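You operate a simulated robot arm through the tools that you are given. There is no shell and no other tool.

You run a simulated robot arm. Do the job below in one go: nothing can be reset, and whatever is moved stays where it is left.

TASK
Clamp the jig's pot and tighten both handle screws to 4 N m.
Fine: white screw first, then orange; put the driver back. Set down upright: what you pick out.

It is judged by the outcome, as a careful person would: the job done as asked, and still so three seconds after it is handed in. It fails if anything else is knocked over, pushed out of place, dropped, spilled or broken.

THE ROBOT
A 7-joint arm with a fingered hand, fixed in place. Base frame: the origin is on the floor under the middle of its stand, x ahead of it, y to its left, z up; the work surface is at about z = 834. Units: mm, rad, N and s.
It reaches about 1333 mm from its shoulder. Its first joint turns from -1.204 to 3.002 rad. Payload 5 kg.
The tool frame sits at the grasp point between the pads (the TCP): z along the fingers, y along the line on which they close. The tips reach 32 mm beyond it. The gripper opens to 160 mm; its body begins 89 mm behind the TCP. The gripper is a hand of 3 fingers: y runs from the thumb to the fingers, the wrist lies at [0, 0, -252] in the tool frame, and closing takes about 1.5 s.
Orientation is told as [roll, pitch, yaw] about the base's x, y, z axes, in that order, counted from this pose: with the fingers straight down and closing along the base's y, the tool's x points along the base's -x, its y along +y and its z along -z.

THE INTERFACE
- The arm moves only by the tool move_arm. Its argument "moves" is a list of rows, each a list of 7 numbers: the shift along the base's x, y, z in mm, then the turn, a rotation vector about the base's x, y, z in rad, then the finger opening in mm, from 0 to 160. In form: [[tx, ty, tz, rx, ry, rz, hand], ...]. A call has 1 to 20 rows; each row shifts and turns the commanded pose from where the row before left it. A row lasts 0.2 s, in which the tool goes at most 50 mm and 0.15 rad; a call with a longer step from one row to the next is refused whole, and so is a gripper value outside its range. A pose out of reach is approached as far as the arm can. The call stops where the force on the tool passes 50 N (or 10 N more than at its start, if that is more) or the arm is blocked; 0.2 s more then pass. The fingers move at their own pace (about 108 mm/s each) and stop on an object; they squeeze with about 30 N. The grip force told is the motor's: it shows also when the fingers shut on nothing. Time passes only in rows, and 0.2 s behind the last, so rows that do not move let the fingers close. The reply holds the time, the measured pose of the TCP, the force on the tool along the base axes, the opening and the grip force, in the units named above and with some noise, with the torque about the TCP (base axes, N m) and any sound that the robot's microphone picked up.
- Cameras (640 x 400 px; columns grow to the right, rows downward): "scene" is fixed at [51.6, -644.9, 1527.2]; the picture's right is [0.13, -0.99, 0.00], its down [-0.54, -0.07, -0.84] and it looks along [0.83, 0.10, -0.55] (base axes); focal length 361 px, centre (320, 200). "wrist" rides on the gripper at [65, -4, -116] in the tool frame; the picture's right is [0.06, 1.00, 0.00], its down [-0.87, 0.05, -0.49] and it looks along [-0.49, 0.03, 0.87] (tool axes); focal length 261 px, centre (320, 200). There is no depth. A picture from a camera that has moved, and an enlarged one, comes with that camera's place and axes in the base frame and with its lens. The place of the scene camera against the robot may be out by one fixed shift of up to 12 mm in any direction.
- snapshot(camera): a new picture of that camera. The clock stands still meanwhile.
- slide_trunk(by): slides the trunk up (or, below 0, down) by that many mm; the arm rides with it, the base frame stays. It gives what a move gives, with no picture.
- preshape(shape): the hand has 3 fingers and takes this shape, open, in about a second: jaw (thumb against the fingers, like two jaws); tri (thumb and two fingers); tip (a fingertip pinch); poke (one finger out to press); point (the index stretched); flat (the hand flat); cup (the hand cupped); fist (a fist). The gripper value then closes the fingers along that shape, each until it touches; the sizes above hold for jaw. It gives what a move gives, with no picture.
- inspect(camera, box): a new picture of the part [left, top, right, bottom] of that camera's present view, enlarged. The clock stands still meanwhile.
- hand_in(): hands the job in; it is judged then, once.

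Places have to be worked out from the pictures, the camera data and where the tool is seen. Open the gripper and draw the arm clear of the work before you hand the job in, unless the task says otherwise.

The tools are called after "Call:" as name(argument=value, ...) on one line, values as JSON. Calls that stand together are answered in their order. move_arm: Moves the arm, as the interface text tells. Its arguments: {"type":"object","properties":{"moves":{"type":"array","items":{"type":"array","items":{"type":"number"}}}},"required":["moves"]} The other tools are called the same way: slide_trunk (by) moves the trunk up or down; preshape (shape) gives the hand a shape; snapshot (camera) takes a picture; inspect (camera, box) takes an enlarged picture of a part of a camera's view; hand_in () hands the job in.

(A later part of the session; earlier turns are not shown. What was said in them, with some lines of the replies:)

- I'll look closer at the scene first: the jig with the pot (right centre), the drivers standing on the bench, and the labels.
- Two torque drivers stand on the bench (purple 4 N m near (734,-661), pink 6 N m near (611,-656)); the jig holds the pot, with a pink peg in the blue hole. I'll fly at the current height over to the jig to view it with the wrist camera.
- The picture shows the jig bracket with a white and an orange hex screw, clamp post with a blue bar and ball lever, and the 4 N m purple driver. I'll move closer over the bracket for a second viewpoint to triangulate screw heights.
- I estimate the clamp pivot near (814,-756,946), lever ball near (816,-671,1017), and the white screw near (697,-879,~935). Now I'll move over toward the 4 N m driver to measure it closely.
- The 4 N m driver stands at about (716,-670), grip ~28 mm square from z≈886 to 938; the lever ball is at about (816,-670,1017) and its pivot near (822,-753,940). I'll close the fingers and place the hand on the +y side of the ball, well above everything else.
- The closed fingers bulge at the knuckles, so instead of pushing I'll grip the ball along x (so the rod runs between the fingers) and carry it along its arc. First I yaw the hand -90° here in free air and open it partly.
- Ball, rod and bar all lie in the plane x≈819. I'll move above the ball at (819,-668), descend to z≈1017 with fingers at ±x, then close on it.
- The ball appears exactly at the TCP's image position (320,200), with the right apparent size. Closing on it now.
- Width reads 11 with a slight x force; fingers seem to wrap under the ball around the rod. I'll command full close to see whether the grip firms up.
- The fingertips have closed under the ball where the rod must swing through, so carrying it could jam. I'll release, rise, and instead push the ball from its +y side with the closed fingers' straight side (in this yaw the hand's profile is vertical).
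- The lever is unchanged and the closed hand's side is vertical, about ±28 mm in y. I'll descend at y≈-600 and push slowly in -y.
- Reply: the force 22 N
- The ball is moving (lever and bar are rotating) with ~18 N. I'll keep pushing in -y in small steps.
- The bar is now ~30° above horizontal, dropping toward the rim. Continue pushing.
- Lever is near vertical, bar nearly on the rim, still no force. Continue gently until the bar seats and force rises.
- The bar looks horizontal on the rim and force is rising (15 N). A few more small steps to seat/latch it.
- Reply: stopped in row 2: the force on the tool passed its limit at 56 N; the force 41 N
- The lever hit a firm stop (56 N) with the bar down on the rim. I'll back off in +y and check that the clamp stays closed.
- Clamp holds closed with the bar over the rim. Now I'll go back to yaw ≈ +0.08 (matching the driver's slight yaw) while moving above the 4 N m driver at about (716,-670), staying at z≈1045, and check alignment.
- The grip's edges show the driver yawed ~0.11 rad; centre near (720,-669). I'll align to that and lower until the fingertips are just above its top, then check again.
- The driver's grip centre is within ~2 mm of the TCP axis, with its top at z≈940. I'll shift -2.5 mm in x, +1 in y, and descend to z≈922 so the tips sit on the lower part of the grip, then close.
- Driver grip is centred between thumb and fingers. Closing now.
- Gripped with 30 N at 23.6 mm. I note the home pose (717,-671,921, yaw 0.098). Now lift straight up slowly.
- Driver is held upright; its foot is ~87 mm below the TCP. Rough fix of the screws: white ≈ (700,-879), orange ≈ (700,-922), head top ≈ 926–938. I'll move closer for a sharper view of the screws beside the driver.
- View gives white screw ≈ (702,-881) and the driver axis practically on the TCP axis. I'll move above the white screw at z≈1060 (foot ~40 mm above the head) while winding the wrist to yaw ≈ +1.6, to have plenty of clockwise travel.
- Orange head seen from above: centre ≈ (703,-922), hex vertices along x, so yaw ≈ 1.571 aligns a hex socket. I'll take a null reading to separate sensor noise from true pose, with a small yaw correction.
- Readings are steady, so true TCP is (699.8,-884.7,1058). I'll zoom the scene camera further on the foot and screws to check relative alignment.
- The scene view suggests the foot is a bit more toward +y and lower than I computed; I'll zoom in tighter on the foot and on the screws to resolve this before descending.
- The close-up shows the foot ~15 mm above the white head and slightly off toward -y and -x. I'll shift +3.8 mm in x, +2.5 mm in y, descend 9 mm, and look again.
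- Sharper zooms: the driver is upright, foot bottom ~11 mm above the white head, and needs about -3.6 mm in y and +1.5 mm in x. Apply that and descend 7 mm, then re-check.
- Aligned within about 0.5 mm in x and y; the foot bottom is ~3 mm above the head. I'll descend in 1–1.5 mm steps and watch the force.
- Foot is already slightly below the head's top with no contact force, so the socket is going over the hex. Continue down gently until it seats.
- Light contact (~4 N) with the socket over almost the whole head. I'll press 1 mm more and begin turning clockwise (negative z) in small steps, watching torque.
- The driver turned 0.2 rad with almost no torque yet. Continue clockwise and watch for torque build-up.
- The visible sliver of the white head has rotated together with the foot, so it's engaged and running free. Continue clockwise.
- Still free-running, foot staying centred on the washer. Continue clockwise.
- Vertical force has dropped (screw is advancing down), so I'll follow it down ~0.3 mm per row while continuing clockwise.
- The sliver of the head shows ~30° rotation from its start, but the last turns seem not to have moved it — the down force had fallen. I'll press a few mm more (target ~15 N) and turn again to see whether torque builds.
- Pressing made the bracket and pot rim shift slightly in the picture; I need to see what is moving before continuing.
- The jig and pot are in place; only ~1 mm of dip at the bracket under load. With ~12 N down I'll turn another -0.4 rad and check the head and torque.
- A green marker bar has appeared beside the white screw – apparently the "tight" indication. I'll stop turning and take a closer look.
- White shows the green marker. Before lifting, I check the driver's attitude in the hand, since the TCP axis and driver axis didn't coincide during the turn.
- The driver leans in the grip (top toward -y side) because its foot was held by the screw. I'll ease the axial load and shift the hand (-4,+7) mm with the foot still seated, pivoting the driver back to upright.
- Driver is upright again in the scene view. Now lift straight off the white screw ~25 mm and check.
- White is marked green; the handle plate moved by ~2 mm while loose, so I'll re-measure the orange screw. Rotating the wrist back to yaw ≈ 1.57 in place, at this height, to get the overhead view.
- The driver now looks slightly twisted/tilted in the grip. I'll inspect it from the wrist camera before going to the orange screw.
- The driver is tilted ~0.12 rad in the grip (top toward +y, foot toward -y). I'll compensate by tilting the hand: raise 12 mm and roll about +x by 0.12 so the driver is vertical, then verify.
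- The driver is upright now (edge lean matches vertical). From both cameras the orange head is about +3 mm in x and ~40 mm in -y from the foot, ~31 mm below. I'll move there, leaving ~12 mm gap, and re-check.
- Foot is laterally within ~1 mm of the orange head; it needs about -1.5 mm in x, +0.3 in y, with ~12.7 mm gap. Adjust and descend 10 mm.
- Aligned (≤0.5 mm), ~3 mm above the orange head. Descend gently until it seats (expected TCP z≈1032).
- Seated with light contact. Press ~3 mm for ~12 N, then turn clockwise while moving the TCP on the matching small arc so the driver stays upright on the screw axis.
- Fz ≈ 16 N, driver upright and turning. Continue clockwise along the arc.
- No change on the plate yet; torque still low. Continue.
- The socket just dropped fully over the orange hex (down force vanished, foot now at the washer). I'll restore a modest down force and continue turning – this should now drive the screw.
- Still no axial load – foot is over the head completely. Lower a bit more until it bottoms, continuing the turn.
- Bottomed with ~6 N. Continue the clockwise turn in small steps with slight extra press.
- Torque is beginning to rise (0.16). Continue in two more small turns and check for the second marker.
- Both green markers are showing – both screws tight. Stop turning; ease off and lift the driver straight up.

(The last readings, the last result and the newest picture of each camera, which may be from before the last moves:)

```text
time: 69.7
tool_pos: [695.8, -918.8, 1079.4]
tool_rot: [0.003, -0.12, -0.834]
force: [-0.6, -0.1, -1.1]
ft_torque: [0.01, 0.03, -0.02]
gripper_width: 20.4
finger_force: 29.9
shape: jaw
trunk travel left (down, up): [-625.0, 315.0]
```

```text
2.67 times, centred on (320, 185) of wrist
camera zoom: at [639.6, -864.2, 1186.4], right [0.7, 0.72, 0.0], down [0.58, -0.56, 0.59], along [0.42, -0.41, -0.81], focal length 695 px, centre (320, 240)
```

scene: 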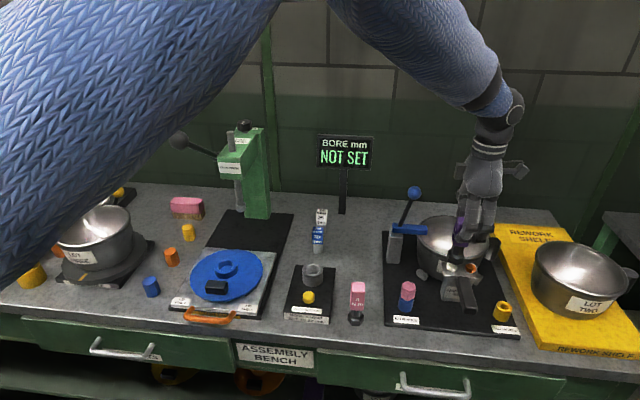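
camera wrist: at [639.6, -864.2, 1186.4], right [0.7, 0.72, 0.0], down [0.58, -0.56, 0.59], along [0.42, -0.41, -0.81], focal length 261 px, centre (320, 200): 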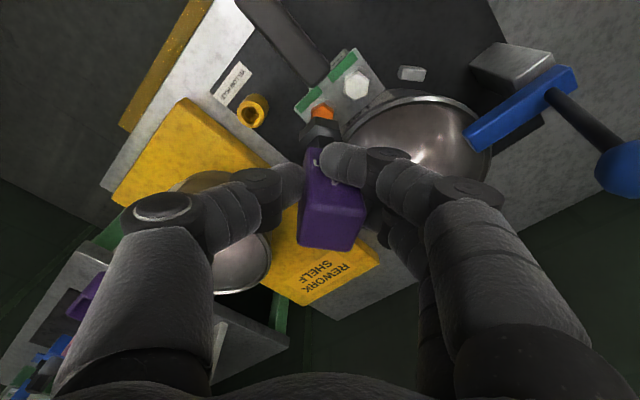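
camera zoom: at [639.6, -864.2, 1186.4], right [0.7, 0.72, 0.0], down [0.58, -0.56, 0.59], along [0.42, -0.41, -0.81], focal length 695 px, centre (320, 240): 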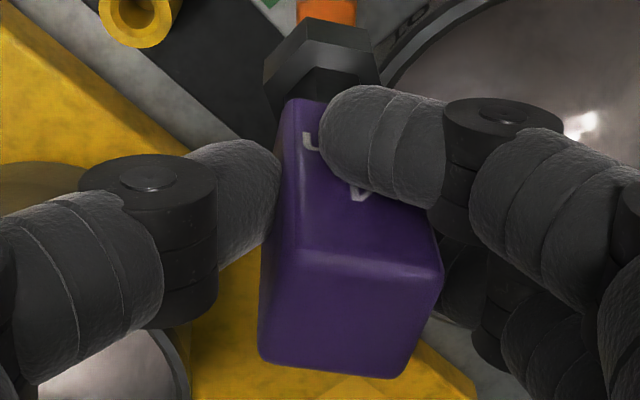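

Both screws carry green markers. Now carry the driver back: rotate to yaw ≈ 0.16 while moving over to above its home spot (driver axis home ≈ (722,-670)), staying high.

Call:
move_arm(moves=[[0, 35, 5, 0, 0, 0.1424, 0], [0, 35, 0, 0, 0, 0.1424, 0], [0, 35, 0, 0, 0, 0.1424, 0], [0, 35, 0, 0, 0, 0.1424, 0], [4, 35, 0, 0, 0, 0.1424, 0], [7, 35, 0, 0, 0, 0.1424, 0], [7.6, 35, 0, 0, 0, 0.1424, 0], [0, 0, 0, 0, 0, 0, 0]])

Call:
snapshot(camera="wrist")

Call:
inspect(camera="scene", box=[320, 180, 400, 280])

Call:
inspect(camera="wrist", box=[260, 110, 380, 260])

```text
time: 71.5
tool_pos: [716.0, -675.1, 1085.5]
tool_rot: [0.004, -0.119, 0.166]
force: [0.0, 0.8, -0.9]
ft_torque: [0.0, -0.05, 0.03]
gripper_width: 20.6
finger_force: 29.3
shape: jaw
trunk travel left (down, up): [-625.0, 315.0]
```

```text
taken
camera wrist: at [637.8, -692.4, 1191.5], right [-0.23, 0.97, 0.0], down [0.78, 0.18, 0.59], along [0.58, 0.13, -0.81], focal length 261 px, centre (320, 200)
```

wrist: 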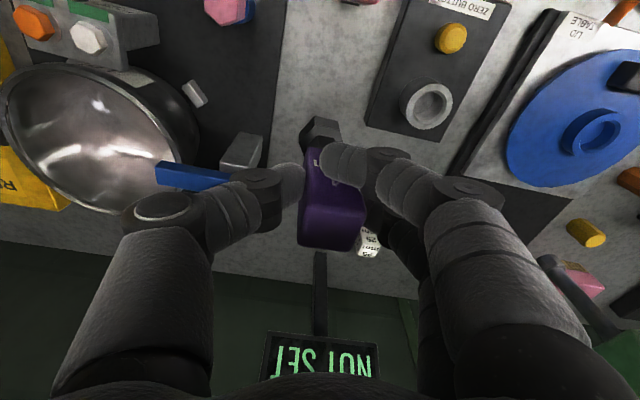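

```text
4.00 times, centred on (360, 230) of scene
camera zoom: at [51.6, -644.9, 1527.2], right [0.13, -0.99, 0.0], down [-0.54, -0.07, -0.84], along [0.83, 0.1, -0.55], focal length 1442 px, centre (160, 80)
```

zoom: 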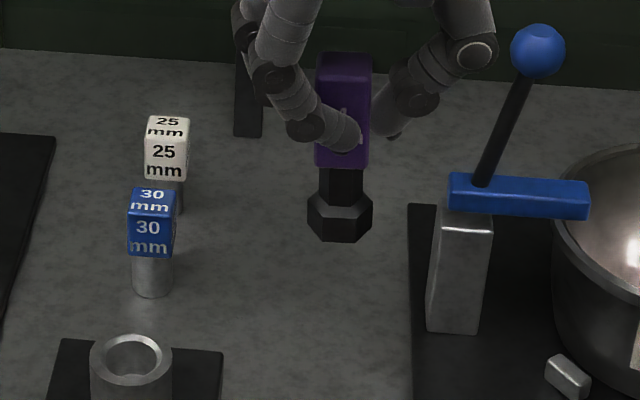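

```text
2.67 times, centred on (320, 185) of wrist
camera zoom: at [637.8, -692.4, 1191.5], right [-0.23, 0.97, 0.0], down [0.78, 0.18, 0.59], along [0.58, 0.13, -0.81], focal length 695 px, centre (320, 240)
```

zoom: 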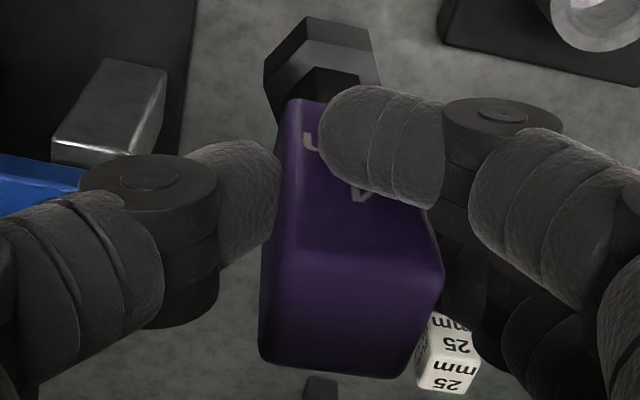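

The driver hangs upright above home. Correct by (-1.6,+1.2) mm and descend to ~40 mm above set-down height, then check.

Call:
move_arm(moves=[[-1.6, 1.2, 0, 0, -0.012, 0, 0], [0, 0, -30, 0, 0, 0, 0], [0, 0, -30, 0, 0, 0, 0], [0, 0, -30, 0, 0, 0, 0], [0, 0, -30, 0, 0, 0, 0], [0, 0, 0, 0, 0, 0, 0]])

Call:
inspect(camera="scene", box=[330, 220, 390, 300])

Call:
snapshot(camera="wrist")

```text
time: 72.9
tool_pos: [713.4, -672.3, 965.4]
tool_rot: [0.002, -0.132, 0.164]
force: [0.6, 0.3, -0.3]
ft_torque: [0.0, -0.04, 0.0]
gripper_width: 20.5
finger_force: 29.2
shape: jaw
trunk travel left (down, up): [-625.0, 315.0]
```

```text
5.00 times, centred on (360, 260) of scene
camera zoom: at [51.6, -644.9, 1527.2], right [0.13, -0.99, 0.0], down [-0.54, -0.07, -0.84], along [0.83, 0.1, -0.55], focal length 1803 px, centre (120, -100)
```

zoom: 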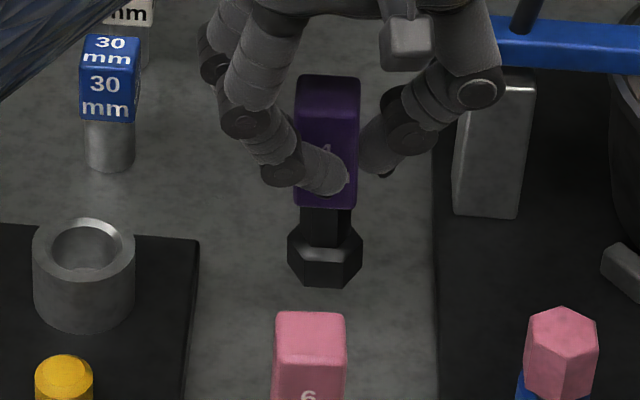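

```text
taken
camera wrist: at [634.5, -690.1, 1071.6], right [-0.22, 0.97, -0.01], down [0.78, 0.18, 0.6], along [0.59, 0.13, -0.8], focal length 261 px, centre (320, 200)
```

wrist: 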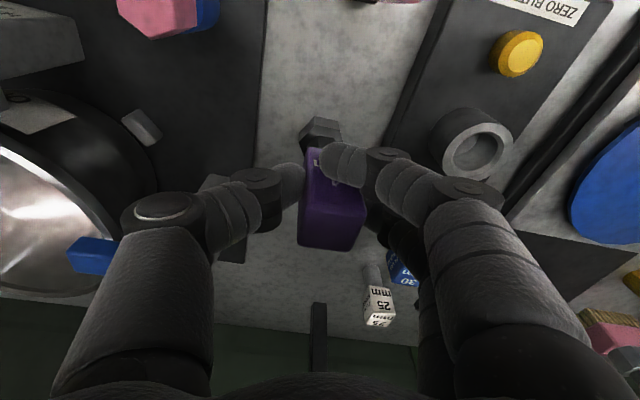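

Foot is over the home spot within ~1 mm. Descend another 40 mm, then creep down until table contact shows in the force.

Call:
move_arm(moves=[[0, -1, -12, 0, 0, 0, 0], [0, 0, -12, 0, 0, 0, 0], [0, 0, -10, 0, 0, 0, 0], [0, 0, -6, 0, 0, 0, 0], [0, 0, 0, 0, 0, 0, 0]])

Call:
inspect(camera="scene", box=[330, 220, 390, 300])

```text
time: 74.1
tool_pos: [712.8, -672.6, 924.9]
tool_rot: [0.001, -0.134, 0.165]
force: [-0.4, -1.0, -1.1]
ft_torque: [-0.02, 0.03, 0.0]
gripper_width: 20.6
finger_force: 29.4
shape: jaw
trunk travel left (down, up): [-625.0, 315.0]
```

```text
5.00 times, centred on (360, 260) of scene
camera zoom: at [51.6, -644.9, 1527.2], right [0.13, -0.99, 0.0], down [-0.54, -0.07, -0.84], along [0.83, 0.1, -0.55], focal length 1803 px, centre (120, -100)
```

zoom: 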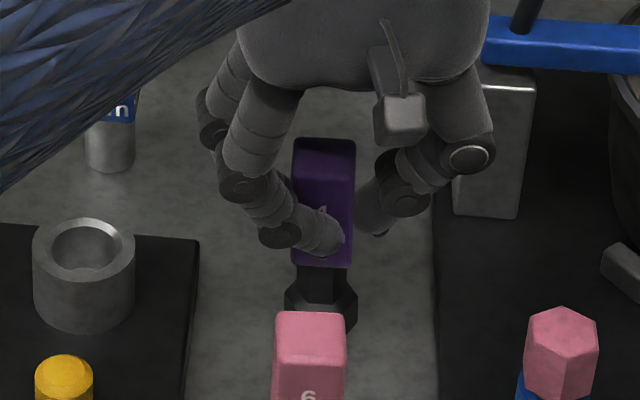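

Call:
move_arm(moves=[[0, 0, -2, 0, 0, 0, 0], [0, 0, -1.5, 0, 0, 0, 0], [0, 0, -1.5, 0, 0, 0, 0], [0, 0, 0, 0, 0, 0, 0]])

```text
time: 75.1
tool_pos: [715.3, -673.3, 919.8]
tool_rot: [0.002, -0.133, 0.165]
force: [0.1, -0.9, 2.2]
ft_torque: [-0.01, -0.03, -0.02]
gripper_width: 20.3
finger_force: 29.8
shape: jaw
trunk travel left (down, up): [-625.0, 315.0]
```

Contact has started (Fz +2 N). Press another ~1 mm so the foot sits flat, then check attitude.

Call:
move_arm(moves=[[0, 0, -1, 0, 0, 0, 0], [0, 0, 0, 0, 0, 0, 0]])

Call:
inspect(camera="scene", box=[340, 230, 385, 290])

Call:
inspect(camera="wrist", box=[240, 90, 400, 260])

```text
time: 75.7
tool_pos: [713.1, -672.0, 919.2]
tool_rot: [0.0, -0.132, 0.164]
force: [-0.1, -1.4, 8.9]
ft_torque: [0.04, -0.03, -0.01]
gripper_width: 20.9
finger_force: 30.3
shape: jaw
trunk travel left (down, up): [-625.0, 315.0]
```

```text
6.67 times, centred on (362, 260) of scene
camera zoom: at [51.6, -644.9, 1527.2], right [0.13, -0.99, 0.0], down [-0.54, -0.07, -0.84], along [0.83, 0.1, -0.55], focal length 2404 px, centre (37, -200)
```

zoom: 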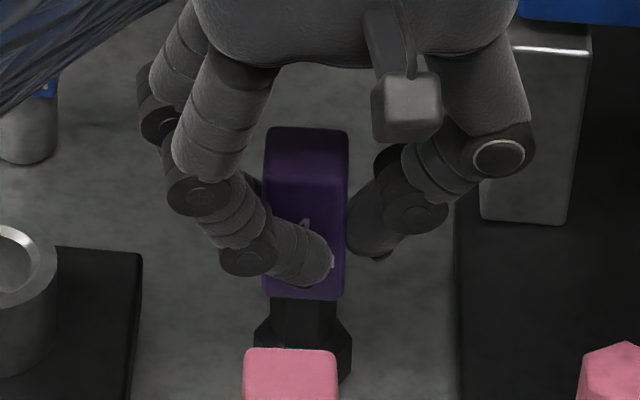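

```text
2.35 times, centred on (320, 175) of wrist
camera zoom: at [634.7, -690.1, 1026.3], right [-0.22, 0.97, -0.01], down [0.78, 0.18, 0.6], along [0.59, 0.13, -0.8], focal length 613 px, centre (320, 259)
```

zoom: 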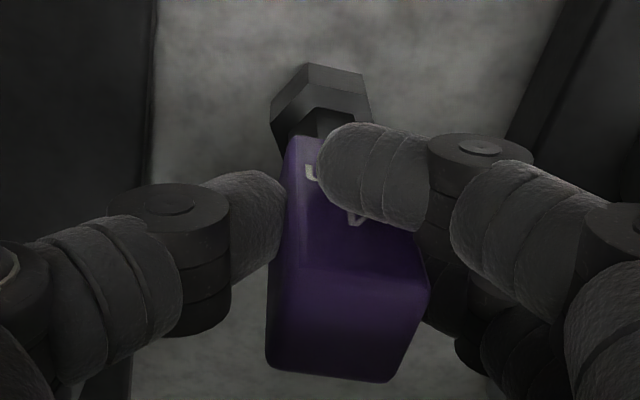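

Foot is down with ~10 N. Ease 0.8 mm, then open the fingers symmetrically to release.

Call:
move_arm(moves=[[0, 0, 0.8, 0, 0, 0, 0], [0, 0, 0, 0, 0, 0, 26], [0, 0, 0, 0, 0, 0, 36], [0, 0, 0, 0, 0, 0, 50], [0, 0, 0, 0, 0, 0, 80], [0, 0, 0, 0, 0, 0, 80]])

Call:
inspect(camera="scene", box=[340, 230, 385, 290])

Call:
snapshot(camera="wrist")

```text
time: 77.1
tool_pos: [713.8, -673.1, 921.2]
tool_rot: [0.001, -0.132, 0.163]
force: [0.2, 0.3, 0.6]
ft_torque: [0.0, -0.02, 0.02]
gripper_width: 79.2
finger_force: 0.1
shape: jaw
trunk travel left (down, up): [-625.0, 315.0]
```

```text
6.67 times, centred on (362, 260) of scene
camera zoom: at [51.6, -644.9, 1527.2], right [0.13, -0.99, 0.0], down [-0.54, -0.07, -0.84], along [0.83, 0.1, -0.55], focal length 2404 px, centre (37, -200)
```

zoom: 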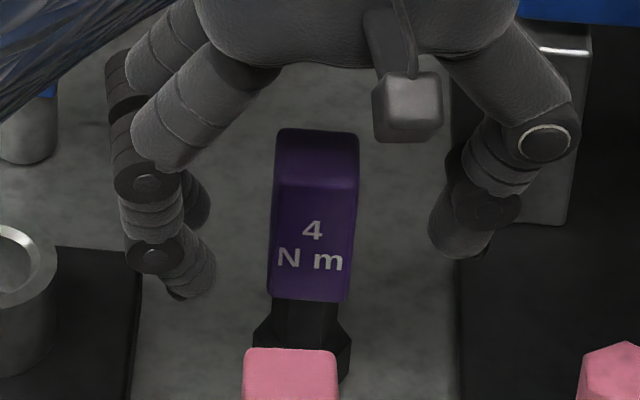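

```text
taken
camera wrist: at [634.7, -690.4, 1026.3], right [-0.22, 0.97, -0.01], down [0.78, 0.18, 0.6], along [0.59, 0.13, -0.8], focal length 261 px, centre (320, 200)
```

wrist: 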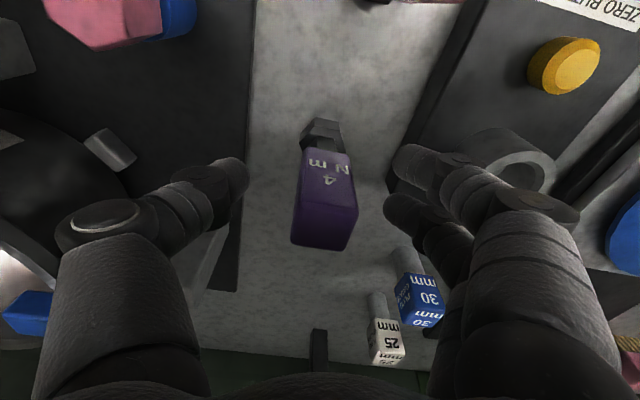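

The driver stands upright and free at its home spot. Withdraw straight up.

Call:
move_arm(moves=[[0, 0, 15, 0, 0, 0, 80], [0, 0, 30, 0, 0, 0, 80], [0, 0, 40, 0, 0, 0, 80], [0, 0, 45, 0, 0, 0, 80], [0, 0, 45, 0, 0.066, 0, 80], [0, 0, 20, 0, 0.066, 0, 80], [0, 0, 0, 0, 0, 0, 80]])

Call:
snapshot(camera="wrist")

Call:
snapshot(camera="scene")

Call:
inspect(camera="scene", box=[340, 180, 540, 340])

```text
time: 78.7
tool_pos: [711.7, -670.2, 1115.6]
tool_rot: [0.023, -0.003, 0.163]
force: [0.0, 0.1, 0.6]
ft_torque: [0.01, -0.01, -0.02]
gripper_width: 79.3
finger_force: 0.2
shape: jaw
trunk travel left (down, up): [-625.0, 315.0]
```

```text
taken
camera wrist: at [648.3, -688.7, 1230.9], right [-0.22, 0.97, 0.02], down [0.85, 0.18, 0.49], along [0.48, 0.13, -0.87], focal length 261 px, centre (320, 200)
```

wrist: 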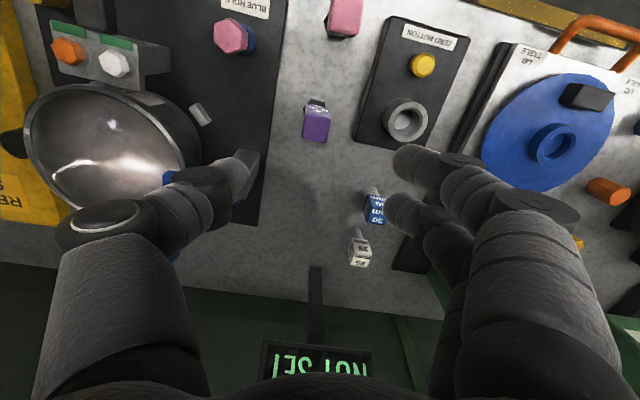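

```text
taken
```

scene: 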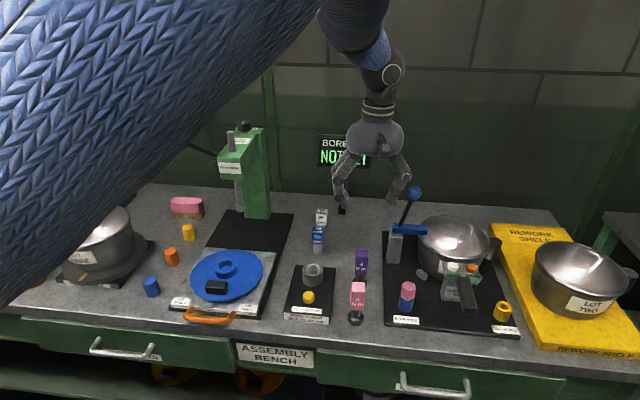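

```text
2.50 times, centred on (440, 260) of scene
camera zoom: at [51.6, -644.9, 1527.2], right [0.13, -0.99, 0.0], down [-0.54, -0.07, -0.84], along [0.83, 0.1, -0.55], focal length 902 px, centre (20, 50)
```

zoom: 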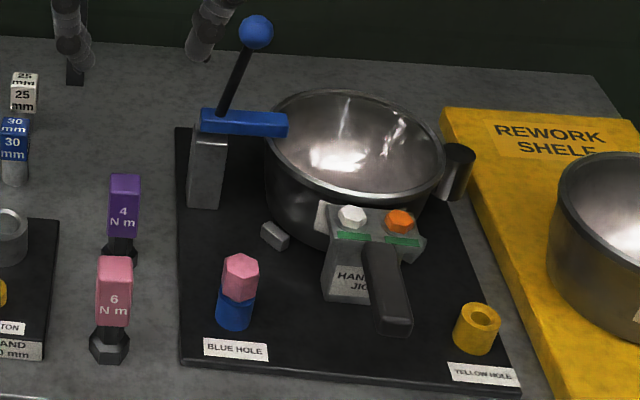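

Everything matches the start picture: both markers green, clamp closed, handle straight, the 4 N m driver standing upright at its spot. I'll open the hand and draw the arm up and clear.

Call:
move_arm(moves=[[0, 0, 45, 0, 0, 0, 100], [0, 0, 45, 0, 0, 0, 130], [-10, 0, 45, -0.023, 0, 0, 160], [-20, 40, 0, 0, 0, -0.08, 160], [-20, 40, 0, 0, 0, -0.083, 160], [-20, 40, 0, 0, 0, 0, 160], [-20, 40, 0, 0, 0, 0, 160], [-20, 40, 0, 0, 0, 0, 160], [-20, 40, 0, 0, 0, 0, 160], [0, 40, 0, 0, 0, 0, 160], [0, 20, 0, 0, 0, 0, 160], [0, 0, 0, 0, 0, 0, 160]])

Call:
snapshot(camera="scene")

Call:
inspect(camera="scene", box=[340, 180, 540, 340])

Call:
inspect(camera="scene", box=[420, 220, 520, 330])

```text
time: 81.3
tool_pos: [582.0, -373.3, 1249.8]
tool_rot: [0.0, 0.004, 0.0]
force: [0.1, 0.2, -0.4]
ft_torque: [-0.02, 0.03, -0.03]
gripper_width: 160.1
finger_force: 0.0
shape: jaw
trunk travel left (down, up): [-625.0, 315.0]
```

```text
taken
```

scene: 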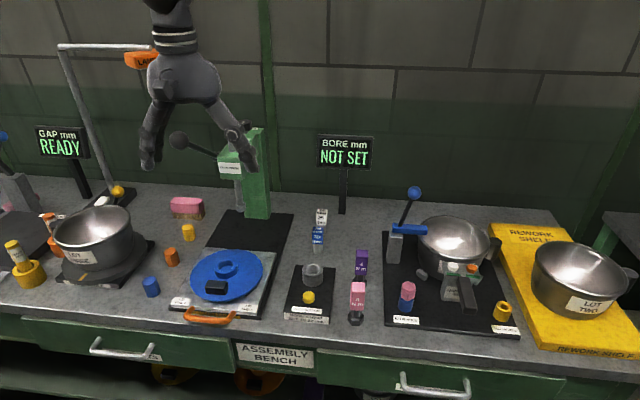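

```text
2.50 times, centred on (440, 260) of scene
camera zoom: at [51.6, -644.9, 1527.2], right [0.13, -0.99, 0.0], down [-0.54, -0.07, -0.84], along [0.83, 0.1, -0.55], focal length 902 px, centre (20, 50)
```

zoom: 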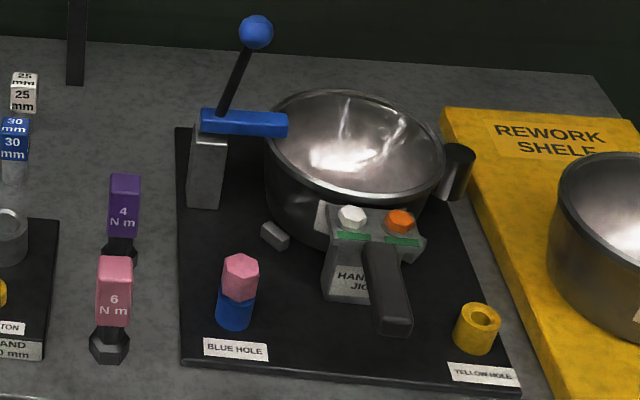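

```text
3.64 times, centred on (470, 275) of scene
camera zoom: at [51.6, -644.9, 1527.2], right [0.13, -0.99, 0.0], down [-0.54, -0.07, -0.84], along [0.83, 0.1, -0.55], focal length 1311 px, centre (-226, -73)
```

zoom: 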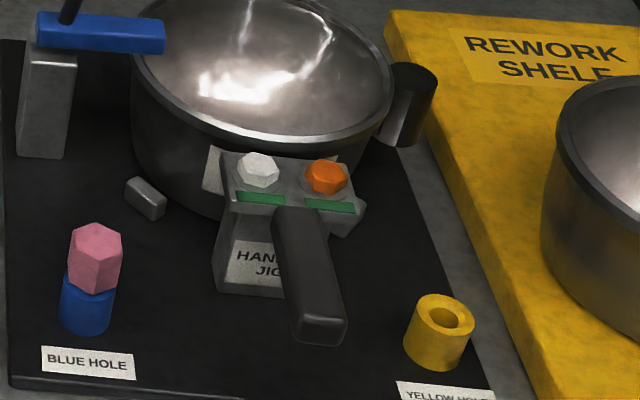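

The clamp is closed on the rim and both screws show green markers. The 4 N m driver stands upright at its spot, the other items look as they were, and the arm is clear with the hand open. Handing in.

Call:
hand_in()

```text
The job is handed in.
```

I clamped the jig's pot and tightened both handle screws with the 4 N m driver, white first and then orange. The job is handed in.

- **Clamp:** the lever went to a firm stop with the bar down on the pot rim, and it stayed closed after I let go.
- **Screws:** a green marker appeared beside each screw, and I stopped turning each one there. I heard no click and the arm's torque sensor never read above about 0.2 N m, so the markers are my only evidence that 4 N m was reached.
- **Driver:** it is back where it stood, upright, to within a couple of millimetres. It had tilted in the fingers while turning, so I tilted the hand to set it down level.
- **Anything moved:** the pot sits about 3 mm from where it started, as seen in the scene camera. The handle turned slightly while its screws were loose, then lined up again. Everything else looks as it was at the start.

I took "what you pick out" to mean the driver, so I left the pink peg in the blue hole alone.
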